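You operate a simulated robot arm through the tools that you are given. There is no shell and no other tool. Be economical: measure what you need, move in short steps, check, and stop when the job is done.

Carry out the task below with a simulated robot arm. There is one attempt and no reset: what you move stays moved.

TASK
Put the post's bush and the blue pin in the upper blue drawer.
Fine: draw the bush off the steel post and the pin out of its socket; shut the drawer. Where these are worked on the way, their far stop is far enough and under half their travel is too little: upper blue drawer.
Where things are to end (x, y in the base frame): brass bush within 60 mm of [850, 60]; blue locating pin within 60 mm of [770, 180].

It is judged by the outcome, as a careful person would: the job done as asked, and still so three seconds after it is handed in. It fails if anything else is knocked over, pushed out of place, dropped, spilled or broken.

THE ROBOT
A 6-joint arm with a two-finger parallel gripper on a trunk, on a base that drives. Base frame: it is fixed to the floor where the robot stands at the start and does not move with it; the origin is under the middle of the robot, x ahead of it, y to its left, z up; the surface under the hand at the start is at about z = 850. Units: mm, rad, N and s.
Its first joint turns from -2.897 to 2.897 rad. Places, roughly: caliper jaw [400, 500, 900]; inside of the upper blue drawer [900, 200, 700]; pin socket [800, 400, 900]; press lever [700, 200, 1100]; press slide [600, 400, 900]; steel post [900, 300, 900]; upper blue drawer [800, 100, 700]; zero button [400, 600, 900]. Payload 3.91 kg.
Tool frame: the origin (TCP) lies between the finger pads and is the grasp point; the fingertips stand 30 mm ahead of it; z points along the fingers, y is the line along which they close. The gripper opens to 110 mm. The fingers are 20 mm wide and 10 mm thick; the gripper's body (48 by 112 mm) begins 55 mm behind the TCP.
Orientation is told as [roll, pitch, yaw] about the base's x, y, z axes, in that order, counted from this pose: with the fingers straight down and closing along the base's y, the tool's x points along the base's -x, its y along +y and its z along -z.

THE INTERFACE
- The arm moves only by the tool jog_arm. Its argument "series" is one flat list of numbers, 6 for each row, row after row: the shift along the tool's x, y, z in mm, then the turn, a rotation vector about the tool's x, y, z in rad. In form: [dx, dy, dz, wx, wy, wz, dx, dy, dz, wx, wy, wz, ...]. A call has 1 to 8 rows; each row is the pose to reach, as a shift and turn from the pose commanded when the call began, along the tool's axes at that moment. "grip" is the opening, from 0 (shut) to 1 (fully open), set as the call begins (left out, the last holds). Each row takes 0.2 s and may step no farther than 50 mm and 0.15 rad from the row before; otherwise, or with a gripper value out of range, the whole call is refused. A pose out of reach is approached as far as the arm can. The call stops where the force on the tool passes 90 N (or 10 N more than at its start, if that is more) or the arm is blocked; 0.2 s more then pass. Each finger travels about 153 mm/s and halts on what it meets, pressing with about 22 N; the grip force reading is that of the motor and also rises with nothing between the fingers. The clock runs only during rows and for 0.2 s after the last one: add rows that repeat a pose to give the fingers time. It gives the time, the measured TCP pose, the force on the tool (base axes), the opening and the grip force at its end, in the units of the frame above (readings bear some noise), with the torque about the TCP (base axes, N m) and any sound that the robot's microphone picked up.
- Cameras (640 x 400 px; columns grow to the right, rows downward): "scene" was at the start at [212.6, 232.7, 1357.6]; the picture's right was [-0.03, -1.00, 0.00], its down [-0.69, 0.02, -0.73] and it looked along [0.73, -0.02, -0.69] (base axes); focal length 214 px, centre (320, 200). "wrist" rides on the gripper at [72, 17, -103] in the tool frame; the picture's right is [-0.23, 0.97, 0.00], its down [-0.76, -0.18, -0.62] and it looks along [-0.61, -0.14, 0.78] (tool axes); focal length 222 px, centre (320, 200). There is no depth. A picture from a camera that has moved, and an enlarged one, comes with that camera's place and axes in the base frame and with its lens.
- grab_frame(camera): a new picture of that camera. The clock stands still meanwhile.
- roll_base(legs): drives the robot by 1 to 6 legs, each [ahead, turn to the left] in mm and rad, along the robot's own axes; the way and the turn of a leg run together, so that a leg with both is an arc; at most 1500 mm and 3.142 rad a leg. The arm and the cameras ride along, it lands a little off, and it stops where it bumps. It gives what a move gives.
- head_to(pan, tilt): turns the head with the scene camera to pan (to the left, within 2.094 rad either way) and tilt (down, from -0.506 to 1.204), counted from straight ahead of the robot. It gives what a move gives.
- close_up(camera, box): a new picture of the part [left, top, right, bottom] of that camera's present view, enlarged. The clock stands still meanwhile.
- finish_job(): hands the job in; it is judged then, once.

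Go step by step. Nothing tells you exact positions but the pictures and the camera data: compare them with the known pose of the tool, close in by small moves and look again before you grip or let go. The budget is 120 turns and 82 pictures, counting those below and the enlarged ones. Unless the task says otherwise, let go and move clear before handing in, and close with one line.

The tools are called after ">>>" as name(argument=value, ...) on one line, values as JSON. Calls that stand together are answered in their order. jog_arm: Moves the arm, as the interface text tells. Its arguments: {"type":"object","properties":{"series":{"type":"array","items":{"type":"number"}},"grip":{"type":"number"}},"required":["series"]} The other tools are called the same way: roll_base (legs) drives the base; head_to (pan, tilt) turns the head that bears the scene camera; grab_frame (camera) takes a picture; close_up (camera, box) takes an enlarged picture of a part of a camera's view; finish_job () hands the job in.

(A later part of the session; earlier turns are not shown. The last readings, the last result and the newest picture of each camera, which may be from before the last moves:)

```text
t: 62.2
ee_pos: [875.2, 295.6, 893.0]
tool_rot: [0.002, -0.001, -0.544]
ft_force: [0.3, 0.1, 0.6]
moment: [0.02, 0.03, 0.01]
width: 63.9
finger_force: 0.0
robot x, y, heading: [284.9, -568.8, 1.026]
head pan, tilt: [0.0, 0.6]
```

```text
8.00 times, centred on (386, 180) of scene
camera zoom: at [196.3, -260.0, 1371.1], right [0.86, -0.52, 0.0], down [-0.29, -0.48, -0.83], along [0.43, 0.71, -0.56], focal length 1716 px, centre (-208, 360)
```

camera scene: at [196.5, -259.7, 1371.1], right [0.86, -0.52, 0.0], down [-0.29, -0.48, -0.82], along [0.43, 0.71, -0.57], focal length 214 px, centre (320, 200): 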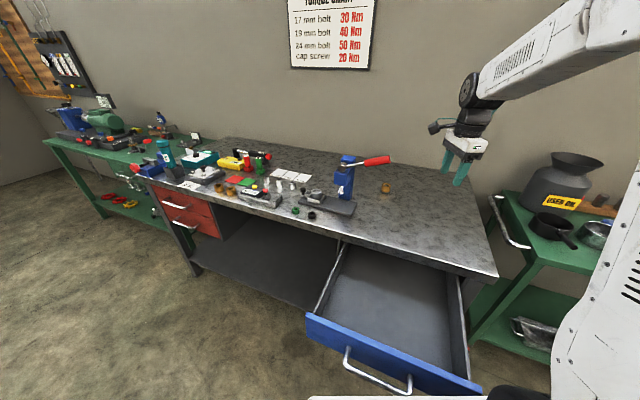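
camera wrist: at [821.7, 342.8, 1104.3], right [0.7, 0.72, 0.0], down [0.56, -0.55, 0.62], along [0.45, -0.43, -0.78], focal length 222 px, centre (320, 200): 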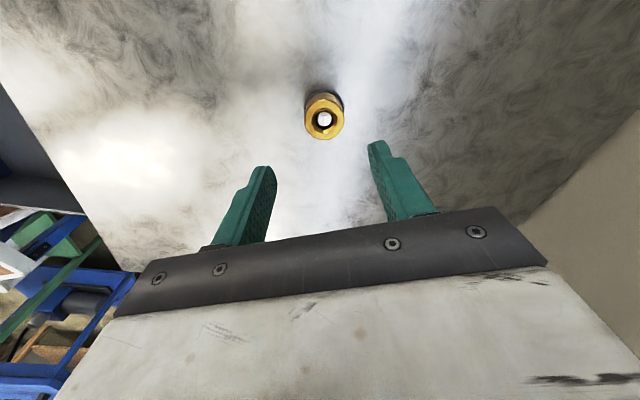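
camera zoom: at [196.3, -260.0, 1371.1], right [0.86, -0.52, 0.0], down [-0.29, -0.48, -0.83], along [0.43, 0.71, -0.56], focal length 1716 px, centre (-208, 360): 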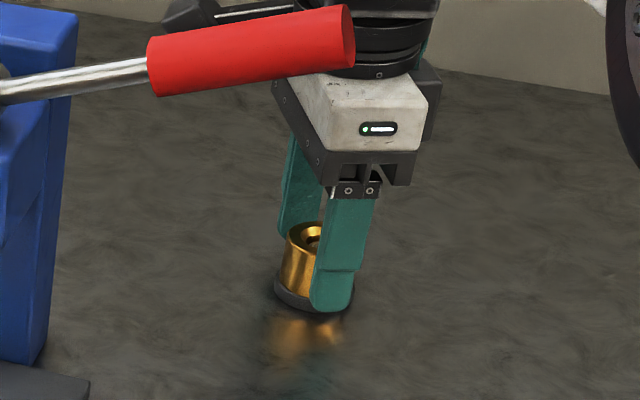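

Centred. Closing on the bush.

>>> jog_arm(series=[-2, 0, 0, 0, 0, 0, -2, 0, 0, 0, 0, 0, -2, 0, 0, 0, 0, 0], grip=0)

>>> jog_arm(series=[0, 0, -20, 0, 0, 0, 0, 0, -40, 0, 0, 0, 0, 0, -80, 0, 0, 0])

>>> grab_frame(camera="wrist")

>>> close_up(camera="scene", box=[322, 130, 450, 210])

```text
t: 63.0
ee_pos: [876.5, 294.6, 892.5]
tool_rot: [0.001, 0.0, -0.545]
ft_force: [-1.9, 1.3, -1.1]
moment: [0.03, 0.01, -0.01]
width: 41.2
finger_force: 22.2
robot x, y, heading: [286.5, -568.2, 1.023]
head pan, tilt: [0.0, 0.6]
```

```text
t: 63.8
ee_pos: [877.8, 295.0, 974.5]
tool_rot: [-0.002, 0.0, -0.544]
ft_force: [0.5, -0.2, -0.9]
moment: [-0.04, 0.01, 0.01]
width: 41.2
finger_force: 22.1
robot x, y, heading: [287.5, -567.6, 1.024]
head pan, tilt: [0.0, 0.6]
```

```text
44 pictures are left
camera wrist: at [825.2, 347.5, 1077.4], right [0.7, 0.72, 0.0], down [0.56, -0.55, 0.62], along [0.45, -0.44, -0.78], focal length 222 px, centre (320, 200)
```

wrist: 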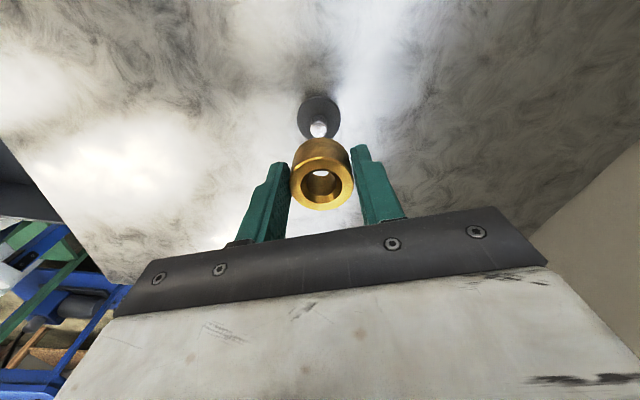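

```text
5.00 times, centred on (386, 170) of scene
camera zoom: at [196.8, -259.4, 1371.0], right [0.86, -0.52, 0.0], down [-0.29, -0.48, -0.82], along [0.43, 0.71, -0.57], focal length 1072 px, centre (-10, 350)
```

zoom: 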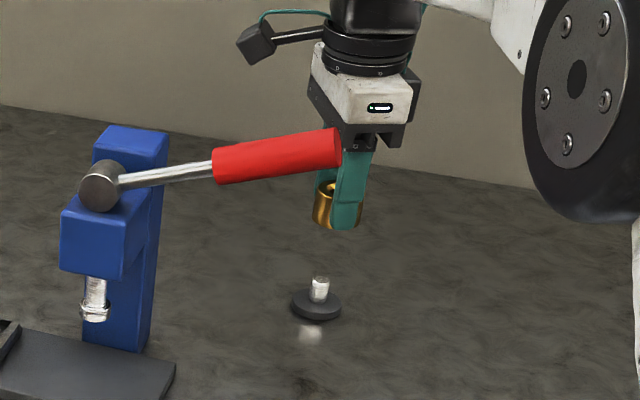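

The bush is clear of the post. I'll raise it, swing away to the right, and back the robot up to get the drawer in range.

>>> jog_arm(series=[0, 0, -40, 0, 0, 0, -5, -5, -80, 0, 0, 0, -20, -35, -115, 0, 0, 0, -35, -80, -115, 0, 0, 0, -50, -125, -115, 0, 0, 0, -65, -170, -115, 0, 0, 0, -80, -215, -115, 0, 0, 0, -92, -260, -115, 0, 0, 0])

>>> roll_base(legs=[[-300, 0]])

>>> grab_frame(camera="scene")

```text
t: 65.6
ee_pos: [820.2, 23.7, 1088.5]
tool_rot: [0.001, 0.0, -0.546]
ft_force: [-0.4, 1.2, -2.5]
moment: [-0.04, 0.02, 0.01]
width: 41.1
finger_force: 22.2
robot x, y, heading: [282.0, -572.8, 1.027]
head pan, tilt: [0.0, 0.6]
```

```text
t: 67.6
ee_pos: [664.9, -232.1, 1089.1]
tool_rot: [0.003, 0.002, -0.546]
ft_force: [0.5, -0.4, -1.8]
moment: [0.01, -0.02, -0.01]
width: 41.0
finger_force: 22.2
robot x, y, heading: [126.8, -821.7, 1.023]
head pan, tilt: [0.0, 0.6]
```

```text
42 pictures are left
camera scene: at [41.2, -516.3, 1371.1], right [0.86, -0.52, 0.0], down [-0.29, -0.48, -0.82], along [0.43, 0.71, -0.57], focal length 214 px, centre (320, 200)
```

scene: 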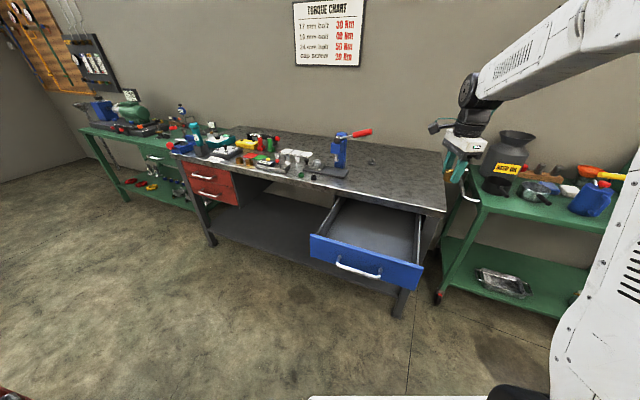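

Now I'll move over the drop point at about (601, -121), lower partway, and look.

>>> jog_arm(series=[37, 21, 0, 0, 0, 0, 74, 42, 0, 0, 0, 0, 112, 62, 0, 0, 0, 0, 112, 62, 48, 0, 0, 0, 112, 62, 96, 0, 0, 0, 112, 62, 144, 0, 0, 0, 112, 62, 190, 0, 0, 0])

>>> grab_frame(camera="wrist")

>>> close_up(camera="scene", box=[280, 160, 472, 280])

```text
t: 69.2
ee_pos: [602.2, -119.6, 899.5]
tool_rot: [0.002, 0.001, -0.545]
ft_force: [0.4, -0.8, -1.4]
moment: [0.01, -0.02, -0.02]
width: 40.9
finger_force: 22.2
robot x, y, heading: [124.6, -826.6, 1.025]
head pan, tilt: [0.0, 0.6]
```

```text
41 pictures are left
camera wrist: at [549.5, -68.3, 1003.3], right [0.7, 0.72, 0.0], down [0.56, -0.55, 0.62], along [0.45, -0.43, -0.78], focal length 222 px, centre (320, 200)
```

wrist: 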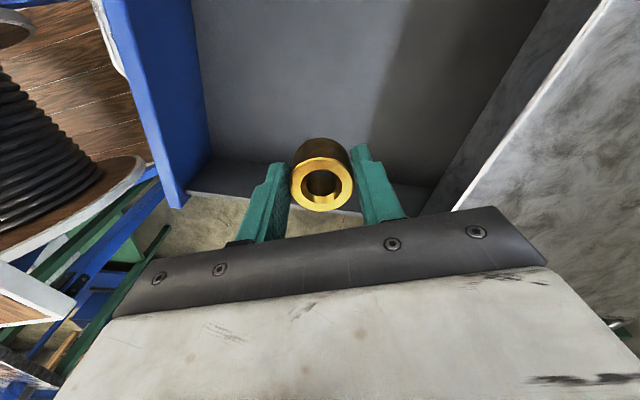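

```text
3.33 times, centred on (376, 220) of scene
camera zoom: at [40.9, -516.6, 1371.1], right [0.86, -0.52, 0.0], down [-0.29, -0.48, -0.83], along [0.43, 0.71, -0.56], focal length 715 px, centre (133, 133)
```

zoom: 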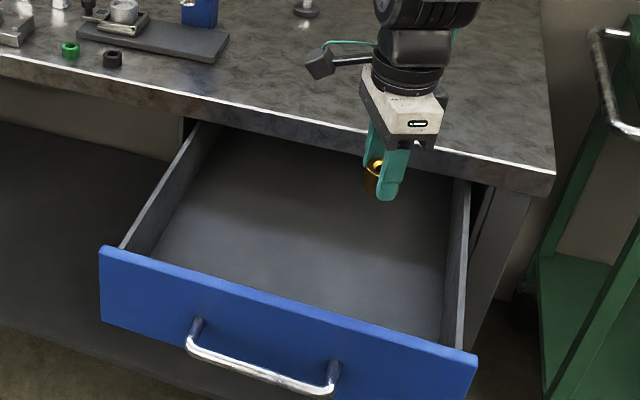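

The drawer floor is at about z 700. I'll lower the bush toward it.

>>> jog_arm(series=[0, 0, 45, 0, 0, 0, 0, 0, 90, 0, 0, 0, 0, 0, 135, 0, 0, 0, 0, 0, 148, 0, 0, 0])

>>> jog_arm(series=[0, 0, 5, 0, 0, 0, 0, 0, 8, 0, 0, 0])

>>> grab_frame(camera="wrist")

```text
t: 70.2
ee_pos: [602.2, -121.2, 750.4]
tool_rot: [0.002, 0.0, -0.544]
ft_force: [0.0, 0.4, -1.5]
moment: [0.03, 0.0, 0.01]
width: 41.0
finger_force: 22.1
robot x, y, heading: [132.5, -827.3, 1.025]
head pan, tilt: [0.0, 0.6]
```

```text
t: 70.8
ee_pos: [602.7, -121.0, 742.7]
tool_rot: [0.0, 0.0, -0.546]
ft_force: [-0.6, 0.1, -1.3]
moment: [0.02, 0.03, -0.01]
width: 41.3
finger_force: 21.9
robot x, y, heading: [127.9, -825.8, 1.029]
head pan, tilt: [0.0, 0.6]
```

```text
39 pictures are left
camera wrist: at [550.0, -69.1, 846.2], right [0.7, 0.72, 0.0], down [0.56, -0.55, 0.62], along [0.45, -0.44, -0.78], focal length 222 px, centre (320, 200)
```

wrist: 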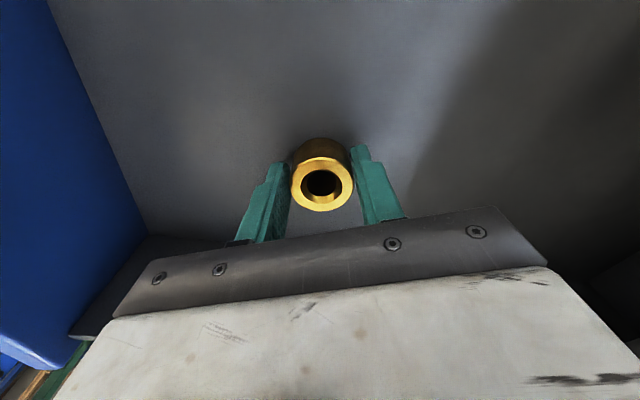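

>>> jog_arm(series=[0, 0, 4, 0, 0, 0])

>>> jog_arm(series=[0, 0, 3, 0, 0, 0])

>>> jog_arm(series=[0, 0, 3, 0, 0, 0])

```text
t: 71.2
ee_pos: [603.0, -121.7, 739.9]
tool_rot: [0.002, 0.0, -0.545]
ft_force: [0.3, -0.4, -1.7]
moment: [0.01, 0.05, -0.01]
width: 41.3
finger_force: 22.1
robot x, y, heading: [128.2, -827.5, 1.024]
head pan, tilt: [0.0, 0.6]
```

```text
t: 71.6
ee_pos: [603.2, -119.4, 737.0]
tool_rot: [0.005, -0.001, -0.546]
ft_force: [1.3, -0.4, 16.4]
moment: [-0.29, 0.05, -0.04]
width: 41.3
finger_force: 22.1
robot x, y, heading: [127.7, -822.2, 1.028]
head pan, tilt: [0.0, 0.6]
```

```text
t: 72.0
ee_pos: [602.4, -121.1, 736.6]
tool_rot: [0.007, 0.001, -0.543]
ft_force: [0.0, -2.0, 44.1]
moment: [-0.83, 0.27, -0.01]
width: 40.9
finger_force: 21.7
robot x, y, heading: [129.4, -824.0, 1.027]
head pan, tilt: [0.0, 0.6]
```

Seated on the floor at TCP z≈737. I'll ease up, release, and lift.

>>> jog_arm(series=[0, 0, -3, 0, 0, 0])

>>> jog_arm(series=[0, 0, 0, 0, 0, 0, 0, 0, 0, 0, 0, 0, 0, 0, -45, 0, 0, 0, 0, 0, -90, 0, 0, 0, 0, 0, -135, 0, 0, 0, 0, 0, -180, 0, 0, 0, 0, 0, -225, 0, 0, 0], grip=0.58)

>>> grab_frame(camera="wrist")

```text
t: 72.4
ee_pos: [601.1, -121.2, 737.2]
tool_rot: [0.002, 0.0, -0.545]
ft_force: [-1.5, 1.5, 28.4]
moment: [-0.37, 0.0, -0.1]
width: 40.8
finger_force: 22.4
robot x, y, heading: [129.3, -823.9, 1.027]
head pan, tilt: [0.0, 0.6]
```

```text
t: 74.0
ee_pos: [601.5, -121.7, 960.4]
tool_rot: [0.001, -0.001, -0.546]
ft_force: [0.7, 0.3, -0.1]
moment: [-0.02, 0.03, -0.02]
width: 63.8
finger_force: 0.1
robot x, y, heading: [129.5, -826.8, 1.028]
head pan, tilt: [0.0, 0.6]
```

```text
38 pictures are left
camera wrist: at [549.3, -69.3, 1064.1], right [0.7, 0.72, 0.0], down [0.56, -0.55, 0.62], along [0.45, -0.44, -0.78], focal length 222 px, centre (320, 200)
```

wrist: 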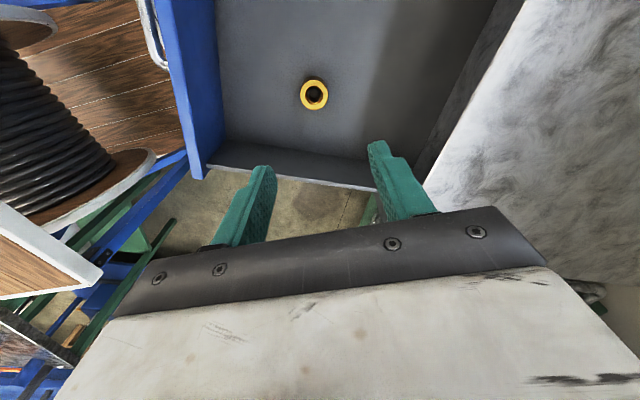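

The bush is standing in the drawer. To make room to drive round to the pin, I'll push the drawer in by about 100 mm (it stays well over half open) using closed fingertips.

>>> roll_base(legs=[[-100, 0]])

>>> jog_arm(series=[37, -14, 0, 0, 0, 0, 73, -28, 0, 0, 0, 0, 110, -42, 0, 0, 0, 0, 146, -56, 0, 0, 0, 0, 146, -56, 48, 0, 0, 0, 146, -56, 96, 0, 0, 0, 146, -56, 120, 0, 0, 0], grip=0)

>>> close_up(camera="scene", box=[260, 140, 452, 260])

>>> grab_frame(camera="wrist")

```text
t: 75.0
ee_pos: [564.2, -148.8, 963.3]
tool_rot: [0.004, 0.0, -0.528]
ft_force: [0.7, 0.5, -0.8]
moment: [0.03, -0.02, -0.02]
width: 63.9
finger_force: 0.1
robot x, y, heading: [99.5, -865.3, 1.046]
head pan, tilt: [0.0, 0.6]
stopped in leg 1: the robot was blocked; the commanded pose is now the measured one
```

```text
t: 76.6
ee_pos: [410.6, -124.3, 841.2]
tool_rot: [0.006, -0.001, -0.529]
ft_force: [0.4, -0.2, 0.3]
moment: [0.03, 0.0, 0.0]
width: 0.0
finger_force: 22.0
robot x, y, heading: [102.9, -859.3, 1.039]
head pan, tilt: [0.0, 0.6]
```

```text
3.33 times, centred on (356, 200) of scene
camera zoom: at [6.8, -552.0, 1371.1], right [0.86, -0.5, 0.0], down [-0.28, -0.49, -0.83], along [0.42, 0.71, -0.56], focal length 715 px, centre (200, 200)
```

zoom: 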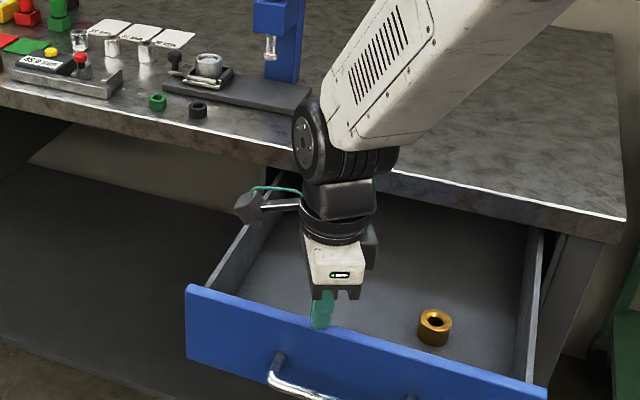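

```text
36 pictures are left
camera wrist: at [356.3, -72.2, 945.0], right [0.69, 0.73, 0.0], down [0.57, -0.54, 0.62], along [0.45, -0.43, -0.78], focal length 222 px, centre (320, 200)
```

wrist: 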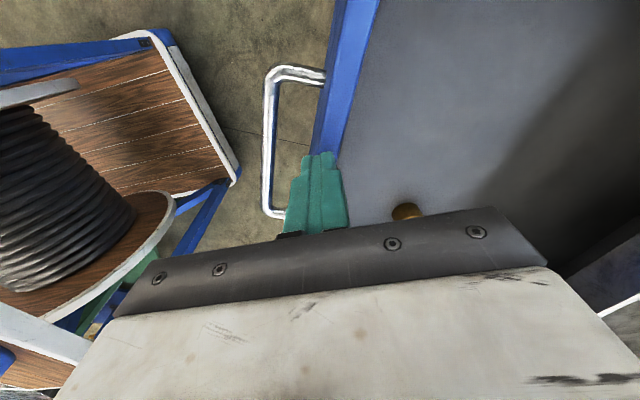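

The base was blocked behind after about 45 mm. I'll look behind to see what's there before continuing, and step the fingers back off the drawer front.

>>> jog_arm(series=[9, -20, 0, 0, 0, 0, 18, -41, 0, 0, 0, 0, 18, -41, 29, 0, 0, 0])

>>> head_to(pan=-2.09, tilt=0.9)

>>> grab_frame(camera="scene")

>>> head_to(pan=2.09, tilt=0.8)

>>> grab_frame(camera="scene")

```text
t: 77.4
ee_pos: [373.7, -148.1, 814.2]
tool_rot: [0.005, 0.001, -0.53]
ft_force: [0.4, 0.6, -0.4]
moment: [0.01, -0.01, 0.03]
width: 0.0
finger_force: 22.3
robot x, y, heading: [98.3, -857.5, 1.046]
head pan, tilt: [0.0, 0.6]
```

```text
t: 79.4
ee_pos: [373.1, -148.1, 811.5]
tool_rot: [0.005, 0.0, -0.53]
ft_force: [0.9, 0.7, 0.2]
moment: [0.01, -0.02, 0.01]
width: 0.3
finger_force: 22.1
robot x, y, heading: [99.9, -858.8, 1.049]
head pan, tilt: [-2.089, 0.901]
```

```text
35 pictures are left
camera scene: at [0.2, -693.4, 1346.3], right [-0.87, -0.5, 0.0], down [-0.39, 0.68, -0.62], along [0.31, -0.54, -0.78], focal length 214 px, centre (320, 200)
```

scene: 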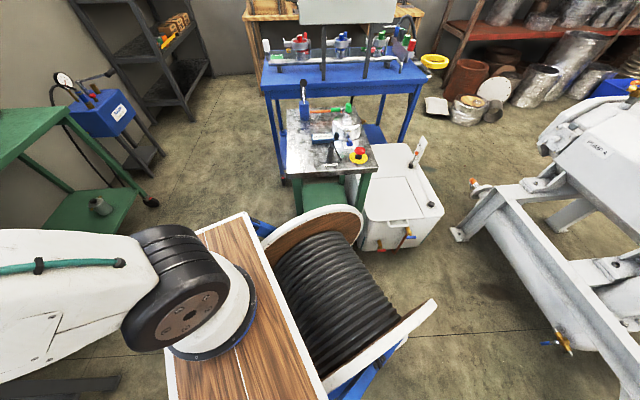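

```text
t: 82.8
ee_pos: [373.3, -148.1, 812.6]
tool_rot: [0.005, 0.0, -0.53]
ft_force: [0.6, 0.1, 0.5]
moment: [-0.04, -0.03, 0.0]
width: 0.1
finger_force: 22.0
robot x, y, heading: [97.2, -860.1, 1.042]
head pan, tilt: [2.089, 0.799]
```

```text
34 pictures are left
camera scene: at [-118.3, -627.3, 1354.2], right [0.01, 1.0, 0.0], down [0.72, -0.01, -0.7], along [-0.7, 0.01, -0.72], focal length 214 px, centre (320, 200)
```

scene: 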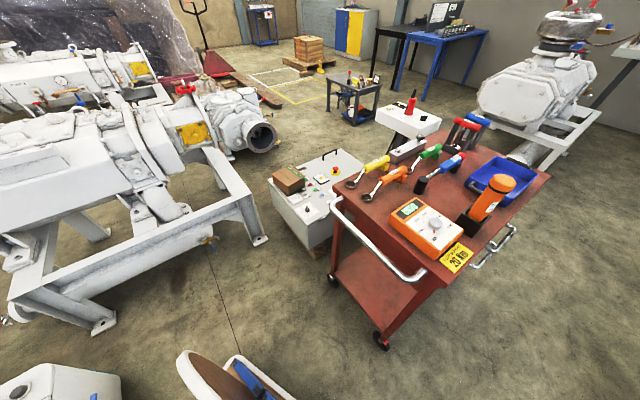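

The rear stopped near the small table by the white tank; nothing looks moved. Now I'll push the drawer in gently along n.

>>> jog_arm(series=[-8, 18.3, 0, 0, 0, 0, -16, 36.6, 0, 0, 0, 0, -24, 55, 0, 0, 0, 0, -32, 73, 0, 0, 0, 0, -40, 91.5, 0, 0, 0, 0, -48, 110, 0, 0, 0, 0])

>>> head_to(pan=0.0, tilt=0.7)

>>> grab_frame(camera="scene")

```text
t: 84.2
ee_pos: [470.3, -77.7, 814.7]
tool_rot: [0.006, 0.001, -0.532]
ft_force: [0.9, -0.3, 0.3]
moment: [-0.01, -0.01, 0.02]
width: 0.0
finger_force: 22.2
robot x, y, heading: [101.1, -859.1, 1.04]
head pan, tilt: [2.089, 0.799]
```

```text
t: 86.2
ee_pos: [471.3, -77.9, 813.5]
tool_rot: [0.002, 0.001, -0.53]
ft_force: [-0.4, -0.6, -0.4]
moment: [-0.02, -0.01, 0.02]
width: 0.1
finger_force: 22.0
robot x, y, heading: [98.7, -861.2, 1.051]
head pan, tilt: [0.0, 0.7]
```

```text
33 pictures are left
camera scene: at [5.1, -554.7, 1362.4], right [0.86, -0.5, 0.0], down [-0.32, -0.56, -0.76], along [0.38, 0.66, -0.64], focal length 214 px, centre (320, 200)
```

scene: 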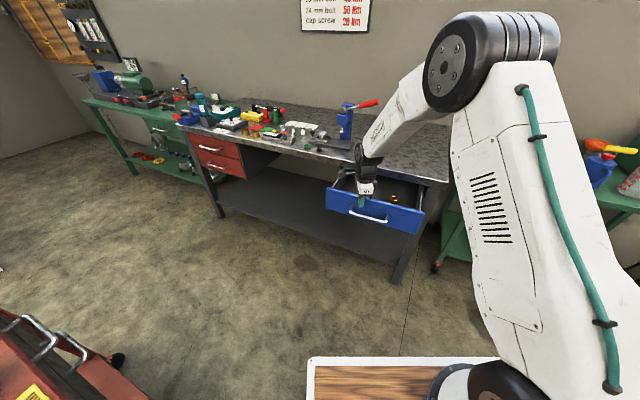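

The drawer is now about 208 mm open and the corridor is wider. I'll retract and raise the hand, then drive round to the left of the press.

>>> jog_arm(series=[0, -30, 0, 0, 0, 0, 0, -50, -45, 0, 0, 0, 0, -70, -90, 0, 0, 0, 0, -90, -135, 0, 0, 0, 0, -110, -180, 0, 0, 0, 0, -130, -225, 0, 0, 0, 0, -150, -270, 0, 0, 0, 0, -170, -315, 0, 0, 0])

>>> jog_arm(series=[0, -20, -40, 0, 0, 0, 0, -40, -70, 0, 0, 0, 0, -70, -80, 0, 0, 0])

>>> roll_base(legs=[[150, 0], [0, 0.735]])

```text
t: 88.0
ee_pos: [384.8, -226.9, 1128.0]
tool_rot: [0.004, 0.001, -0.531]
ft_force: [0.1, 0.5, -0.6]
moment: [0.0, 0.03, -0.05]
width: 0.2
finger_force: 21.8
robot x, y, heading: [101.0, -860.8, 1.044]
head pan, tilt: [0.0, 0.7]
```

```text
t: 88.8
ee_pos: [349.3, -286.9, 1207.5]
tool_rot: [0.004, 0.001, -0.529]
ft_force: [-0.1, -0.4, -0.7]
moment: [-0.06, 0.03, 0.0]
width: 0.3
finger_force: 22.1
robot x, y, heading: [100.8, -855.2, 1.042]
head pan, tilt: [0.0, 0.7]
```

```text
t: 92.1
ee_pos: [-24.5, -137.1, 1207.9]
tool_rot: [0.006, 0.0, 0.207]
ft_force: [0.1, 1.2, 0.1]
moment: [-0.02, 0.02, -0.01]
width: 0.0
finger_force: 22.5
robot x, y, heading: [175.2, -728.0, 1.785]
head pan, tilt: [0.0, 0.7]
```

>>> grab_frame(camera="scene")

```text
32 pictures are left
camera scene: at [-99.4, -568.4, 1362.5], right [0.98, 0.21, 0.0], down [0.13, -0.63, -0.76], along [-0.16, 0.75, -0.64], focal length 214 px, centre (320, 200)
```

scene: 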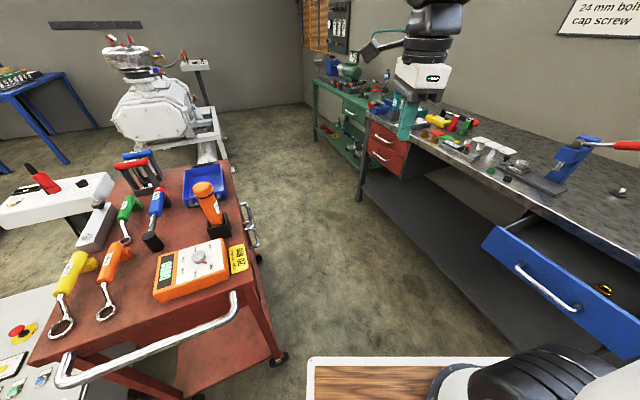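

Corridor is clear. Driving to the spot left of the press.

>>> roll_base(legs=[[450, 0]])

>>> roll_base(legs=[[454, 0], [0, -0.78]])

>>> grab_frame(camera="scene")

```text
t: 94.8
ee_pos: [-117.7, 298.4, 1207.3]
tool_rot: [0.005, 0.0, 0.205]
ft_force: [-0.1, 0.1, -0.1]
moment: [0.02, 0.01, 0.0]
width: 0.1
finger_force: 22.1
robot x, y, heading: [82.4, -290.7, 1.778]
head pan, tilt: [0.0, 0.7]
```

```text
t: 99.6
ee_pos: [258.1, 715.7, 1208.4]
tool_rot: [0.005, 0.0, -0.57]
ft_force: [1.1, -0.1, -0.3]
moment: [0.02, 0.0, -0.03]
width: 0.0
finger_force: 22.2
robot x, y, heading: [-12.6, 150.8, 1.003]
head pan, tilt: [0.0, 0.7]
```

```text
31 pictures are left
camera scene: at [-95.1, 460.6, 1362.5], right [0.84, -0.54, 0.0], down [-0.35, -0.54, -0.76], along [0.41, 0.65, -0.64], focal length 214 px, centre (320, 200)
```

scene: 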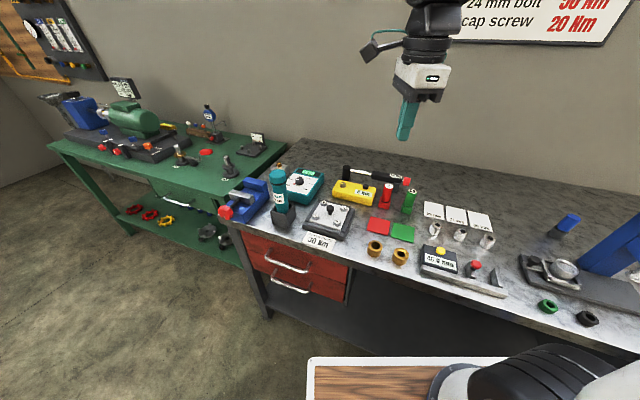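

Arrived. The blue pin is visible at the right, so I'll pan the head and enlarge it.

>>> head_to(pan=-0.75, tilt=0.5)

>>> grab_frame(camera="scene")

```text
t: 100.7
ee_pos: [259.2, 715.9, 1207.5]
tool_rot: [0.003, 0.0, -0.568]
ft_force: [-0.2, -0.1, 0.7]
moment: [0.01, 0.02, -0.03]
width: 0.0
finger_force: 22.0
robot x, y, heading: [-16.0, 153.9, 1.002]
head pan, tilt: [-0.75, 0.499]
```

```text
30 pictures are left
camera scene: at [-52.7, 411.9, 1380.2], right [0.25, -0.97, 0.0], down [-0.46, -0.12, -0.88], along [0.85, 0.22, -0.48], focal length 214 px, centre (320, 200)
```

scene: 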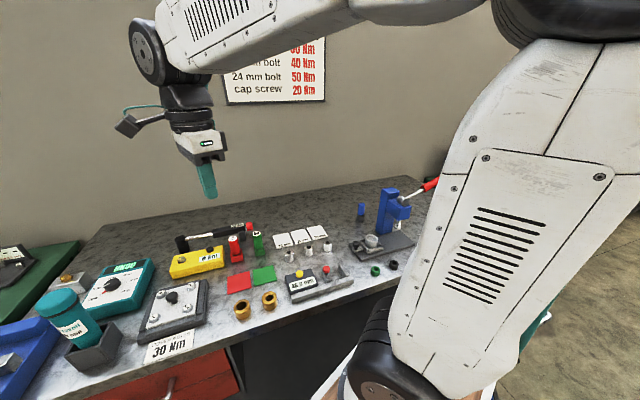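

>>> close_up(camera="scene", box=[336, 170, 432, 230])

```text
6.67 times, centred on (384, 200) of scene
camera zoom: at [-52.7, 411.9, 1380.2], right [0.25, -0.97, 0.0], down [-0.46, -0.12, -0.88], along [0.85, 0.22, -0.48], focal length 1430 px, centre (-107, 200)
```

zoom: 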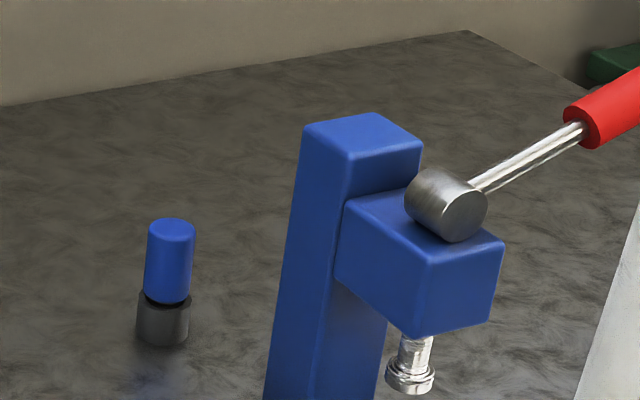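

The pin is at about (755, 437), 30 mm across, with its top at z≈930 and the socket top at ≈880. The press column corner is 80 mm away. Moving above the pin.

>>> jog_arm(series=[-47.3, 2.7, 0, 0, 0, 0, -94.7, 5.4, 0, 0, 0, 0, -142, 8.1, 0, 0, 0, 0, -189.3, 10.8, 0, 0, 0, 0, -236.7, 13.5, 0, 0, 0, 0, -284, 16.2, 0, 0, 0, 0, -331.3, 18.9, 0, 0, 0, 0, -378.7, 21.6, 0, 0, 0, 0], grip=0.5)

>>> jog_arm(series=[-47.3, 2.7, 0, 0, 0, 0, -94.7, 5.4, 0, 0, 0, 0, -142, 8.1, 0, 0, 0, 0, -189.3, 10.8, 0, 0, 0, 0, -189.3, 10.8, 45, 0, 0, 0, -189.3, 10.8, 90, 0, 0, 0, -189.3, 10.8, 130, 0, 0, 0])

>>> grab_frame(camera="wrist")

>>> grab_frame(camera="scene")

```text
t: 102.5
ee_pos: [590.5, 529.4, 1207.9]
tool_rot: [0.004, -0.004, -0.567]
ft_force: [-0.4, -0.3, 0.4]
moment: [-0.01, -0.06, 0.02]
width: 54.8
finger_force: 0.0
robot x, y, heading: [-10.2, 155.3, 1.003]
head pan, tilt: [-0.75, 0.499]
```

```text
t: 104.1
ee_pos: [755.6, 437.4, 1078.8]
tool_rot: [0.004, 0.0, -0.568]
ft_force: [-0.6, -0.5, 0.7]
moment: [0.02, -0.02, 0.01]
width: 55.2
finger_force: 0.0
robot x, y, heading: [-10.3, 154.0, 1.005]
head pan, tilt: [-0.75, 0.499]
```

```text
28 pictures are left
camera wrist: at [704.2, 490.3, 1181.5], right [0.72, 0.7, 0.0], down [0.54, -0.56, 0.62], along [0.44, -0.44, -0.78], focal length 222 px, centre (320, 200)
```

wrist: 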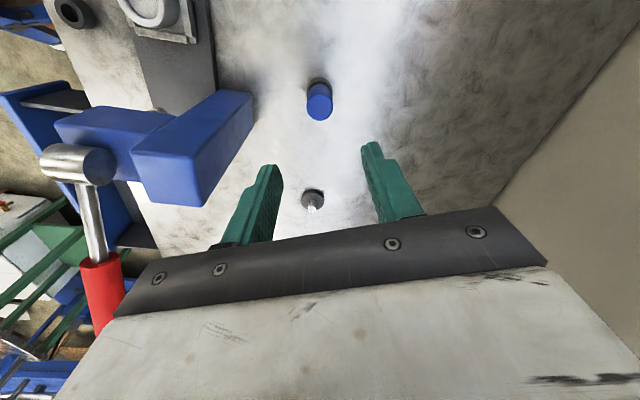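

```text
27 pictures are left
camera scene: at [-52.8, 411.7, 1380.2], right [0.25, -0.97, 0.0], down [-0.46, -0.12, -0.88], along [0.85, 0.22, -0.48], focal length 214 px, centre (320, 200)
```

scene: 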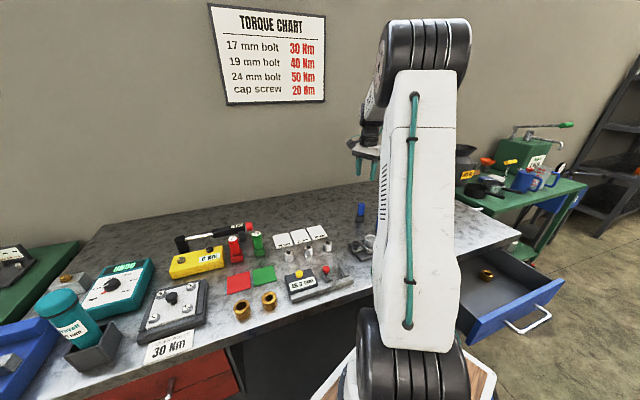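

The hand is right over the pin. Descending to TCP z≈914.

>>> jog_arm(series=[0, 1, 45, 0, 0, 0, 0, 1, 90, 0, 0, 0, 0, 1, 125, 0, 0, 0])

>>> grab_frame(camera="wrist")

>>> close_up(camera="scene", box=[320, 150, 416, 210])

```text
t: 104.9
ee_pos: [758.4, 438.8, 953.4]
tool_rot: [0.005, -0.001, -0.567]
ft_force: [-0.6, 0.1, 0.5]
moment: [0.01, 0.0, 0.0]
width: 55.1
finger_force: 0.1
robot x, y, heading: [-11.9, 151.6, 1.006]
head pan, tilt: [-0.75, 0.499]
```

```text
26 pictures are left
camera wrist: at [705.7, 491.2, 1056.8], right [0.72, 0.7, 0.01], down [0.54, -0.56, 0.62], along [0.44, -0.44, -0.78], focal length 222 px, centre (320, 200)
```

wrist: 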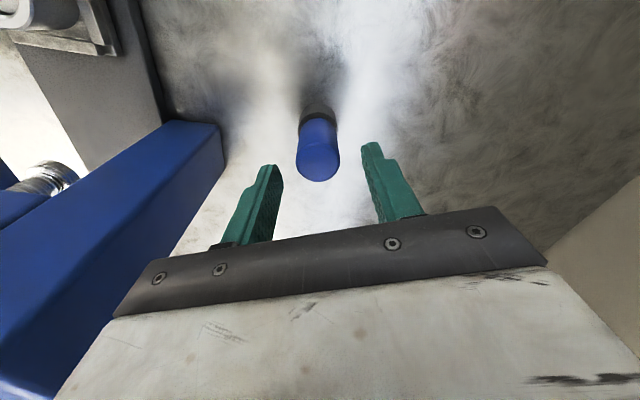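

```text
6.67 times, centred on (368, 180) of scene
camera zoom: at [-52.8, 411.7, 1380.2], right [0.25, -0.97, 0.0], down [-0.46, -0.12, -0.88], along [0.85, 0.22, -0.48], focal length 1430 px, centre (0, 333)
```

zoom: 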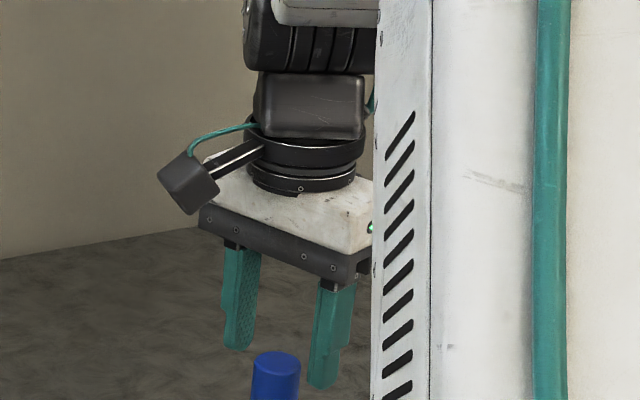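

>>> jog_arm(series=[3, 1, 20, 0, 0, 0, 3, 1, 38, 0, 0, 0])

>>> grab_frame(camera="wrist")

```text
t: 105.5
ee_pos: [755.5, 440.9, 914.9]
tool_rot: [0.006, 0.0, -0.567]
ft_force: [0.3, -0.5, 0.1]
moment: [0.05, 0.0, 0.02]
width: 54.9
finger_force: 0.1
robot x, y, heading: [-12.9, 155.4, 1.004]
head pan, tilt: [-0.75, 0.499]
```

```text
24 pictures are left
camera wrist: at [704.1, 494.1, 1018.0], right [0.72, 0.7, 0.0], down [0.54, -0.56, 0.62], along [0.44, -0.44, -0.78], focal length 222 px, centre (320, 200)
```

wrist: 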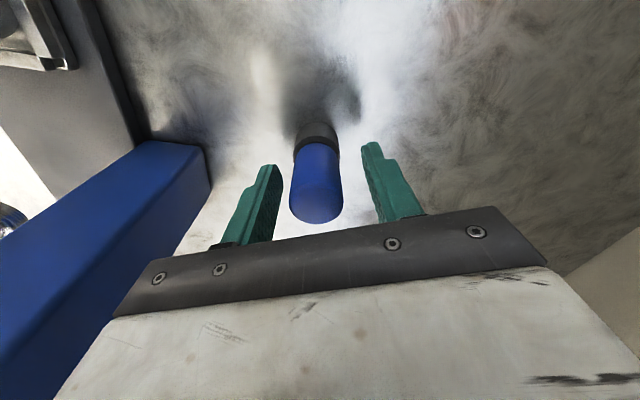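

The pin is centred between the fingers. Closing, then a gentle straight lift.

>>> jog_arm(series=[0, 0, 0, 0, 0, 0, 0, 0, 0, 0, 0, 0, 0, 0, 0, 0, 0, 0], grip=0)

>>> jog_arm(series=[0, 0, -15, 0, 0, 0, 0, 0, -30, 0, 0, 0, 0, 0, -50, 0, 0, 0, 0, 0, -70, 0, 0, 0])

>>> grab_frame(camera="wrist")

```text
t: 106.3
ee_pos: [755.1, 439.3, 914.8]
tool_rot: [0.003, 0.001, -0.57]
ft_force: [-8.1, -8.6, -3.9]
moment: [-0.48, 0.47, -0.02]
width: 29.0
finger_force: 22.3
robot x, y, heading: [-13.1, 153.9, 1.005]
head pan, tilt: [-0.75, 0.499]
```

```text
t: 107.3
ee_pos: [755.2, 440.8, 985.6]
tool_rot: [0.004, 0.0, -0.566]
ft_force: [0.1, 1.0, -1.4]
moment: [0.03, -0.01, -0.04]
width: 28.8
finger_force: 22.3
robot x, y, heading: [-13.0, 149.7, 1.008]
head pan, tilt: [-0.75, 0.499]
```

```text
23 pictures are left
camera wrist: at [703.7, 494.3, 1088.9], right [0.72, 0.7, 0.0], down [0.54, -0.56, 0.62], along [0.44, -0.44, -0.78], focal length 222 px, centre (320, 200)
```

wrist: 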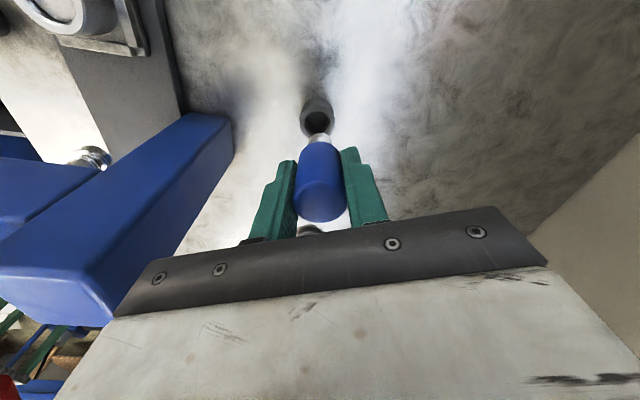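

The pin is out of its socket. I'll raise it and retrace the way back to the stowed pose.

>>> jog_arm(series=[0, 0, -45, 0, 0, 0, 0, 0, -90, 0, 0, 0, 0, 0, -135, 0, 0, 0, 0, 0, -180, 0, 0, 0, 0, 0, -225, 0, 0, 0, 45, -2.5, -235, 0, 0, 0, 92, -5, -235, 0, 0, 0, 140, -8, -235, 0, 0, 0])

>>> jog_arm(series=[47.3, -2.7, 0, 0, 0, 0, 94.7, -5.4, 0, 0, 0, 0, 142, -8.1, 0, 0, 0, 0, 189.3, -10.8, 0, 0, 0, 0, 236.7, -13.5, 0, 0, 0, 0, 284, -16.2, 0, 0, 0, 0, 331.3, -18.9, 0, 0, 0, 0, 378.7, -21.6, 0, 0, 0, 0])

>>> close_up(camera="scene", box=[80, 40, 400, 240])

```text
t: 109.1
ee_pos: [632.5, 507.5, 1219.6]
tool_rot: [0.003, 0.0, -0.567]
ft_force: [0.9, -0.5, -0.8]
moment: [0.01, 0.07, -0.01]
width: 28.8
finger_force: 22.4
robot x, y, heading: [-13.9, 151.0, 1.004]
head pan, tilt: [-0.75, 0.499]
```

```text
t: 110.9
ee_pos: [300.8, 695.6, 1220.4]
tool_rot: [0.004, -0.001, -0.57]
ft_force: [0.4, -0.3, -0.1]
moment: [0.01, 0.03, 0.01]
width: 28.6
finger_force: 22.0
robot x, y, heading: [-15.4, 149.6, 1.004]
head pan, tilt: [-0.75, 0.499]
```

```text
2.00 times, centred on (240, 140) of scene
camera zoom: at [-52.4, 411.7, 1380.2], right [0.25, -0.97, 0.0], down [-0.46, -0.12, -0.88], along [0.85, 0.22, -0.48], focal length 429 px, centre (480, 320)
```

zoom: 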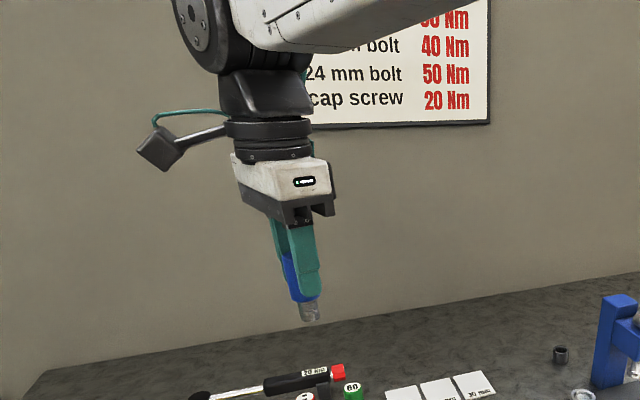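

The pin is held with its shank down. Reversing along the same corridor to the drawer side.

>>> roll_base(legs=[[0, 0.776], [-904, 0]])

>>> roll_base(legs=[[0, -0.95]])

>>> head_to(pan=0.0, tilt=0.8)

>>> grab_frame(camera="scene")

```text
t: 117.7
ee_pos: [20.0, -132.4, 1220.0]
tool_rot: [0.006, -0.001, 0.21]
ft_force: [0.3, -0.3, -0.8]
moment: [0.02, 0.02, 0.02]
width: 28.3
finger_force: 22.1
robot x, y, heading: [178.0, -735.6, 1.781]
head pan, tilt: [-0.75, 0.499]
```

```text
t: 120.5
ee_pos: [577.5, -257.6, 1219.4]
tool_rot: [0.007, -0.001, -0.739]
ft_force: [0.5, 0.8, 0.0]
moment: [0.01, 0.01, -0.01]
width: 28.5
finger_force: 22.2
robot x, y, heading: [176.5, -737.7, 0.835]
head pan, tilt: [-0.75, 0.499]
```

```text
t: 121.6
ee_pos: [578.1, -256.6, 1219.2]
tool_rot: [0.005, 0.002, -0.739]
ft_force: [-0.1, 0.1, -1.6]
moment: [-0.01, -0.01, 0.03]
width: 28.2
finger_force: 22.1
robot x, y, heading: [176.1, -736.0, 0.834]
head pan, tilt: [0.0, 0.799]
```

```text
21 pictures are left
camera scene: at [145.1, -424.1, 1354.2], right [0.74, -0.67, 0.0], down [-0.48, -0.53, -0.7], along [0.47, 0.52, -0.72], focal length 214 px, centre (320, 200)
```

scene: 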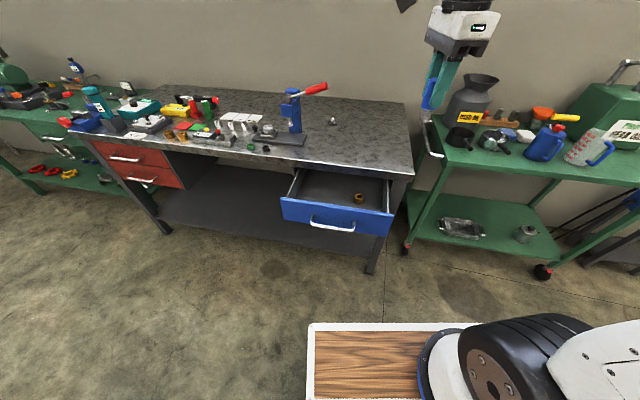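

>>> close_up(camera="scene", box=[264, 160, 424, 260])

```text
4.00 times, centred on (344, 210) of scene
camera zoom: at [145.1, -424.1, 1354.2], right [0.74, -0.67, 0.0], down [-0.48, -0.53, -0.7], along [0.47, 0.52, -0.72], focal length 858 px, centre (224, 160)
```

zoom: 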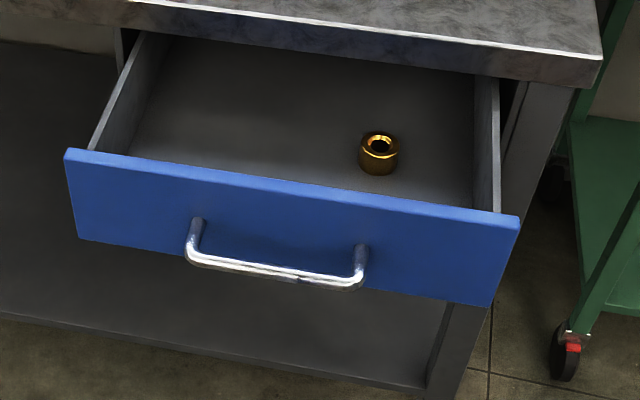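

The drawer is about 205 mm open and the bush is still upright, on track to end at its target. The pin should go at about (582, 44); I'll move there while turning the hand so its narrow side faces the bench edge.

>>> jog_arm(series=[25, 28, 0, 0, 0, -0.15, 50, 56, 0, 0, 0, -0.3, 75, 84, 0, 0, 0, -0.45, 100, 112, 0, 0, 0, -0.6, 125, 141, 0, 0, 0, -0.75, 150, 169, 0, 0, 0, -0.9, 175, 197, 0, 0, 0, -1.05, 200, 225, 0, 0, 0, -1.2])

>>> jog_arm(series=[0, 0, 0, 0, 0, -0.1, 0, 0, 40, 0, 0, -0.167, 0, 0, 85, 0, 0, -0.167, 0, 0, 130, 0, 0, -0.167, 0, 0, 175, 0, 0, -0.167, 0, 0, 220, 0, 0, -0.167, 0, 0, 265, 0, 0, -0.167])

>>> grab_frame(camera="wrist")

>>> close_up(camera="scene", box=[264, 140, 424, 240])

```text
t: 123.4
ee_pos: [580.4, 44.8, 1222.1]
tool_rot: [0.001, -0.006, 0.463]
ft_force: [-0.5, -0.7, -0.2]
moment: [0.04, 0.02, -0.01]
width: 28.2
finger_force: 22.1
robot x, y, heading: [179.9, -735.7, 0.837]
head pan, tilt: [0.0, 0.799]
```

```text
t: 125.0
ee_pos: [582.9, 43.9, 957.0]
tool_rot: [0.0, -0.004, 0.629]
ft_force: [-0.2, 0.1, -1.5]
moment: [0.02, 0.01, -0.02]
width: 28.4
finger_force: 22.3
robot x, y, heading: [176.7, -739.8, 0.838]
head pan, tilt: [0.0, 0.799]
```

```text
19 pictures are left
camera wrist: at [514.4, 15.2, 1059.8], right [-0.39, 0.92, 0.0], down [0.72, 0.3, 0.63], along [0.58, 0.25, -0.78], focal length 222 px, centre (320, 200)
```

wrist: 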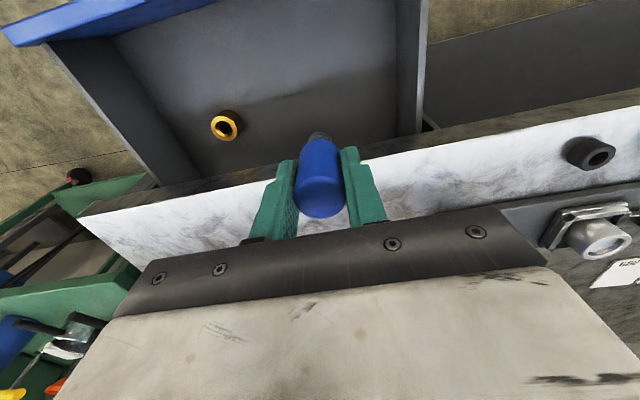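

```text
4.00 times, centred on (344, 190) of scene
camera zoom: at [144.9, -424.4, 1354.3], right [0.74, -0.67, 0.0], down [-0.48, -0.53, -0.7], along [0.47, 0.52, -0.72], focal length 858 px, centre (224, 240)
```

zoom: 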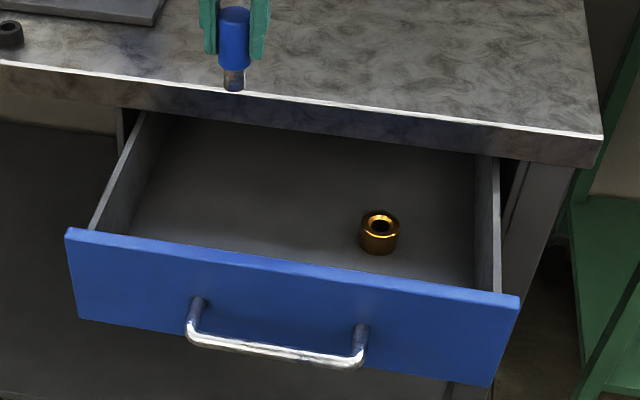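

Clear of the bench edge. Lowering toward the drawer floor.

>>> jog_arm(series=[0, 0, 45, 0, 0, 0, 0, 0, 90, 0, 0, 0, 0, 0, 130, 0, 0, 0, 0, 0, 165, 0, 0, 0])

>>> close_up(camera="scene", box=[264, 150, 392, 230])

```text
t: 126.0
ee_pos: [582.7, 44.7, 790.2]
tool_rot: [0.002, -0.005, 0.629]
ft_force: [0.0, 0.2, -0.2]
moment: [0.01, 0.04, -0.02]
width: 28.1
finger_force: 21.6
robot x, y, heading: [180.8, -736.7, 0.836]
head pan, tilt: [0.0, 0.799]
```

```text
5.00 times, centred on (328, 190) of scene
camera zoom: at [144.9, -424.3, 1354.3], right [0.74, -0.67, 0.0], down [-0.48, -0.53, -0.7], along [0.47, 0.52, -0.72], focal length 1072 px, centre (280, 250)
```

zoom: 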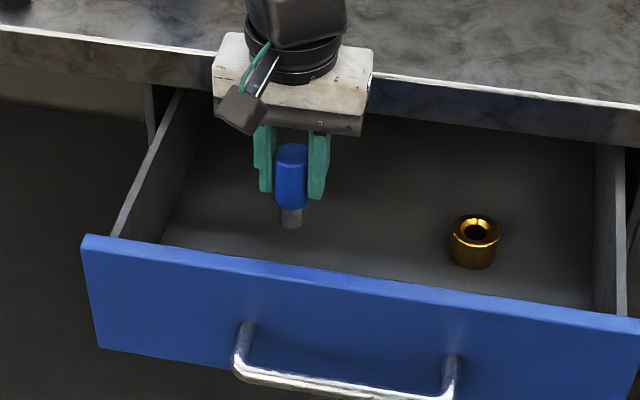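

>>> jog_arm(series=[0, 0, 8, 0, 0, 0, 0, 0, 16, 0, 0, 0])

>>> jog_arm(series=[0, 0, 4, 0, 0, 0])

>>> jog_arm(series=[0, 0, 4, 0, 0, 0])

```text
t: 126.6
ee_pos: [582.0, 44.4, 773.5]
tool_rot: [0.002, -0.001, 0.629]
ft_force: [0.2, 0.4, -1.5]
moment: [-0.05, 0.01, 0.03]
width: 28.2
finger_force: 22.3
robot x, y, heading: [177.6, -734.7, 0.833]
head pan, tilt: [0.0, 0.799]
```

```text
t: 127.0
ee_pos: [582.7, 45.5, 771.2]
tool_rot: [0.0, -0.006, 0.629]
ft_force: [0.7, 0.7, -1.5]
moment: [0.03, -0.04, -0.02]
width: 28.1
finger_force: 21.6
robot x, y, heading: [175.0, -736.8, 0.835]
head pan, tilt: [0.0, 0.799]
```

```text
t: 127.4
ee_pos: [583.0, 46.7, 768.9]
tool_rot: [0.002, -0.008, 0.63]
ft_force: [0.6, -2.7, 15.9]
moment: [-0.25, -0.03, 0.02]
width: 28.2
finger_force: 22.4
robot x, y, heading: [174.5, -739.6, 0.84]
head pan, tilt: [0.0, 0.799]
```

Contact with the drawer floor. Releasing and looking before lifting.

>>> jog_arm(series=[0, 0, -1, 0, 0, 0, 0, 0, -1, 0, 0, 0], grip=0.45)

>>> jog_arm(series=[0, 0, -25, 0, 0, 0, 0, 0, -60, 0, 0, 0, 0, 0, -100, 0, 0, 0, 0, 0, -145, 0, 0, 0, 0, 0, -190, 0, 0, 0])

>>> close_up(camera="scene", box=[264, 150, 392, 230])

```text
t: 128.0
ee_pos: [582.6, 46.0, 768.2]
tool_rot: [0.0, -0.005, 0.628]
ft_force: [-0.2, -0.9, 0.3]
moment: [-0.01, -0.01, 0.0]
width: 49.6
finger_force: 0.0
robot x, y, heading: [180.4, -738.4, 0.833]
head pan, tilt: [0.0, 0.799]
```

```text
t: 129.2
ee_pos: [583.9, 44.4, 959.4]
tool_rot: [-0.001, -0.003, 0.628]
ft_force: [-0.4, -0.1, 0.8]
moment: [-0.02, 0.01, 0.0]
width: 49.7
finger_force: 0.1
robot x, y, heading: [181.2, -738.3, 0.835]
head pan, tilt: [0.0, 0.799]
```

```text
5.00 times, centred on (328, 190) of scene
camera zoom: at [145.2, -423.6, 1354.1], right [0.74, -0.67, 0.0], down [-0.48, -0.53, -0.7], along [0.47, 0.52, -0.72], focal length 1072 px, centre (280, 250)
```

zoom: 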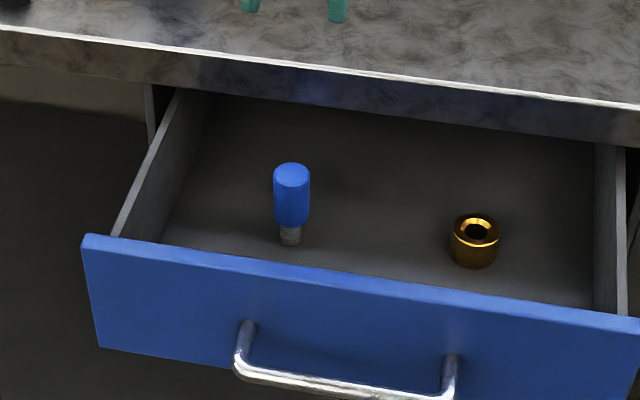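

Both pieces stand in the drawer. I'll back up slightly, close the fingers, and place them in front of the drawer face to push it shut slowly.

>>> roll_base(legs=[[-70, 0]])

>>> jog_arm(series=[40, -18, 0, 0, 0, 0, 80, -36, 0, 0, 0, 0, 112, -50, 0, 0, 0, 0, 112, -50, 48, 0, 0, 0, 112, -50, 96, 0, 0, 0], grip=0)

>>> grab_frame(camera="wrist")

>>> close_up(camera="scene", box=[264, 130, 424, 230])

```text
t: 130.2
ee_pos: [536.7, -7.2, 959.4]
tool_rot: [-0.001, -0.005, 0.63]
ft_force: [0.2, -0.8, 0.3]
moment: [-0.05, 0.0, 0.03]
width: 49.3
finger_force: 0.1
robot x, y, heading: [132.4, -788.0, 0.836]
head pan, tilt: [0.0, 0.799]
```

```text
t: 131.4
ee_pos: [474.7, -114.3, 863.2]
tool_rot: [0.0, -0.005, 0.628]
ft_force: [0.0, -0.4, -0.2]
moment: [0.02, -0.02, -0.02]
width: 0.0
finger_force: 22.1
robot x, y, heading: [129.1, -791.4, 0.828]
head pan, tilt: [0.0, 0.799]
```

```text
15 pictures are left
camera wrist: at [407.3, -142.8, 966.4], right [-0.39, 0.92, 0.0], down [0.72, 0.3, 0.63], along [0.58, 0.25, -0.78], focal length 222 px, centre (320, 200)
```

wrist: 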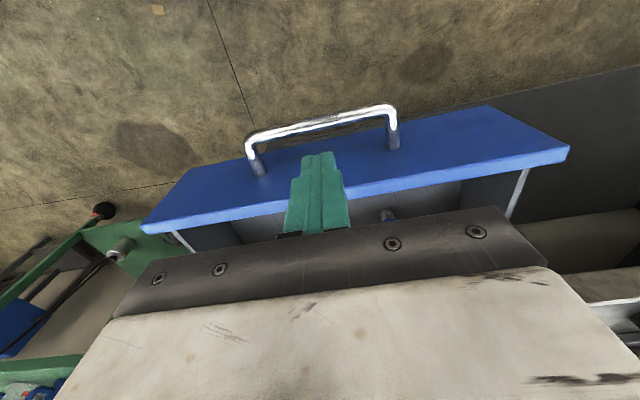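

```text
4.00 times, centred on (344, 180) of scene
camera zoom: at [97.6, -476.6, 1354.3], right [0.74, -0.67, 0.0], down [-0.48, -0.53, -0.7], along [0.47, 0.52, -0.72], focal length 858 px, centre (224, 280)
```

zoom: 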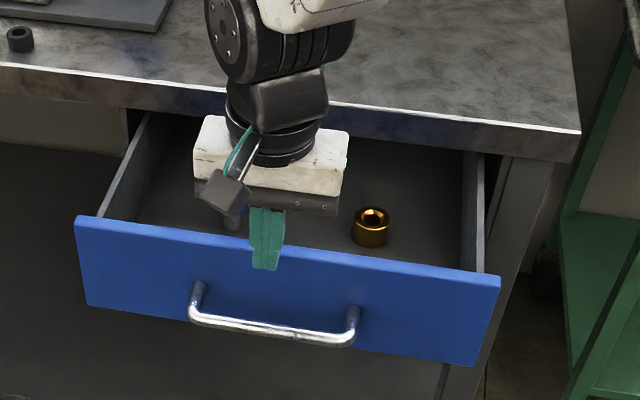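

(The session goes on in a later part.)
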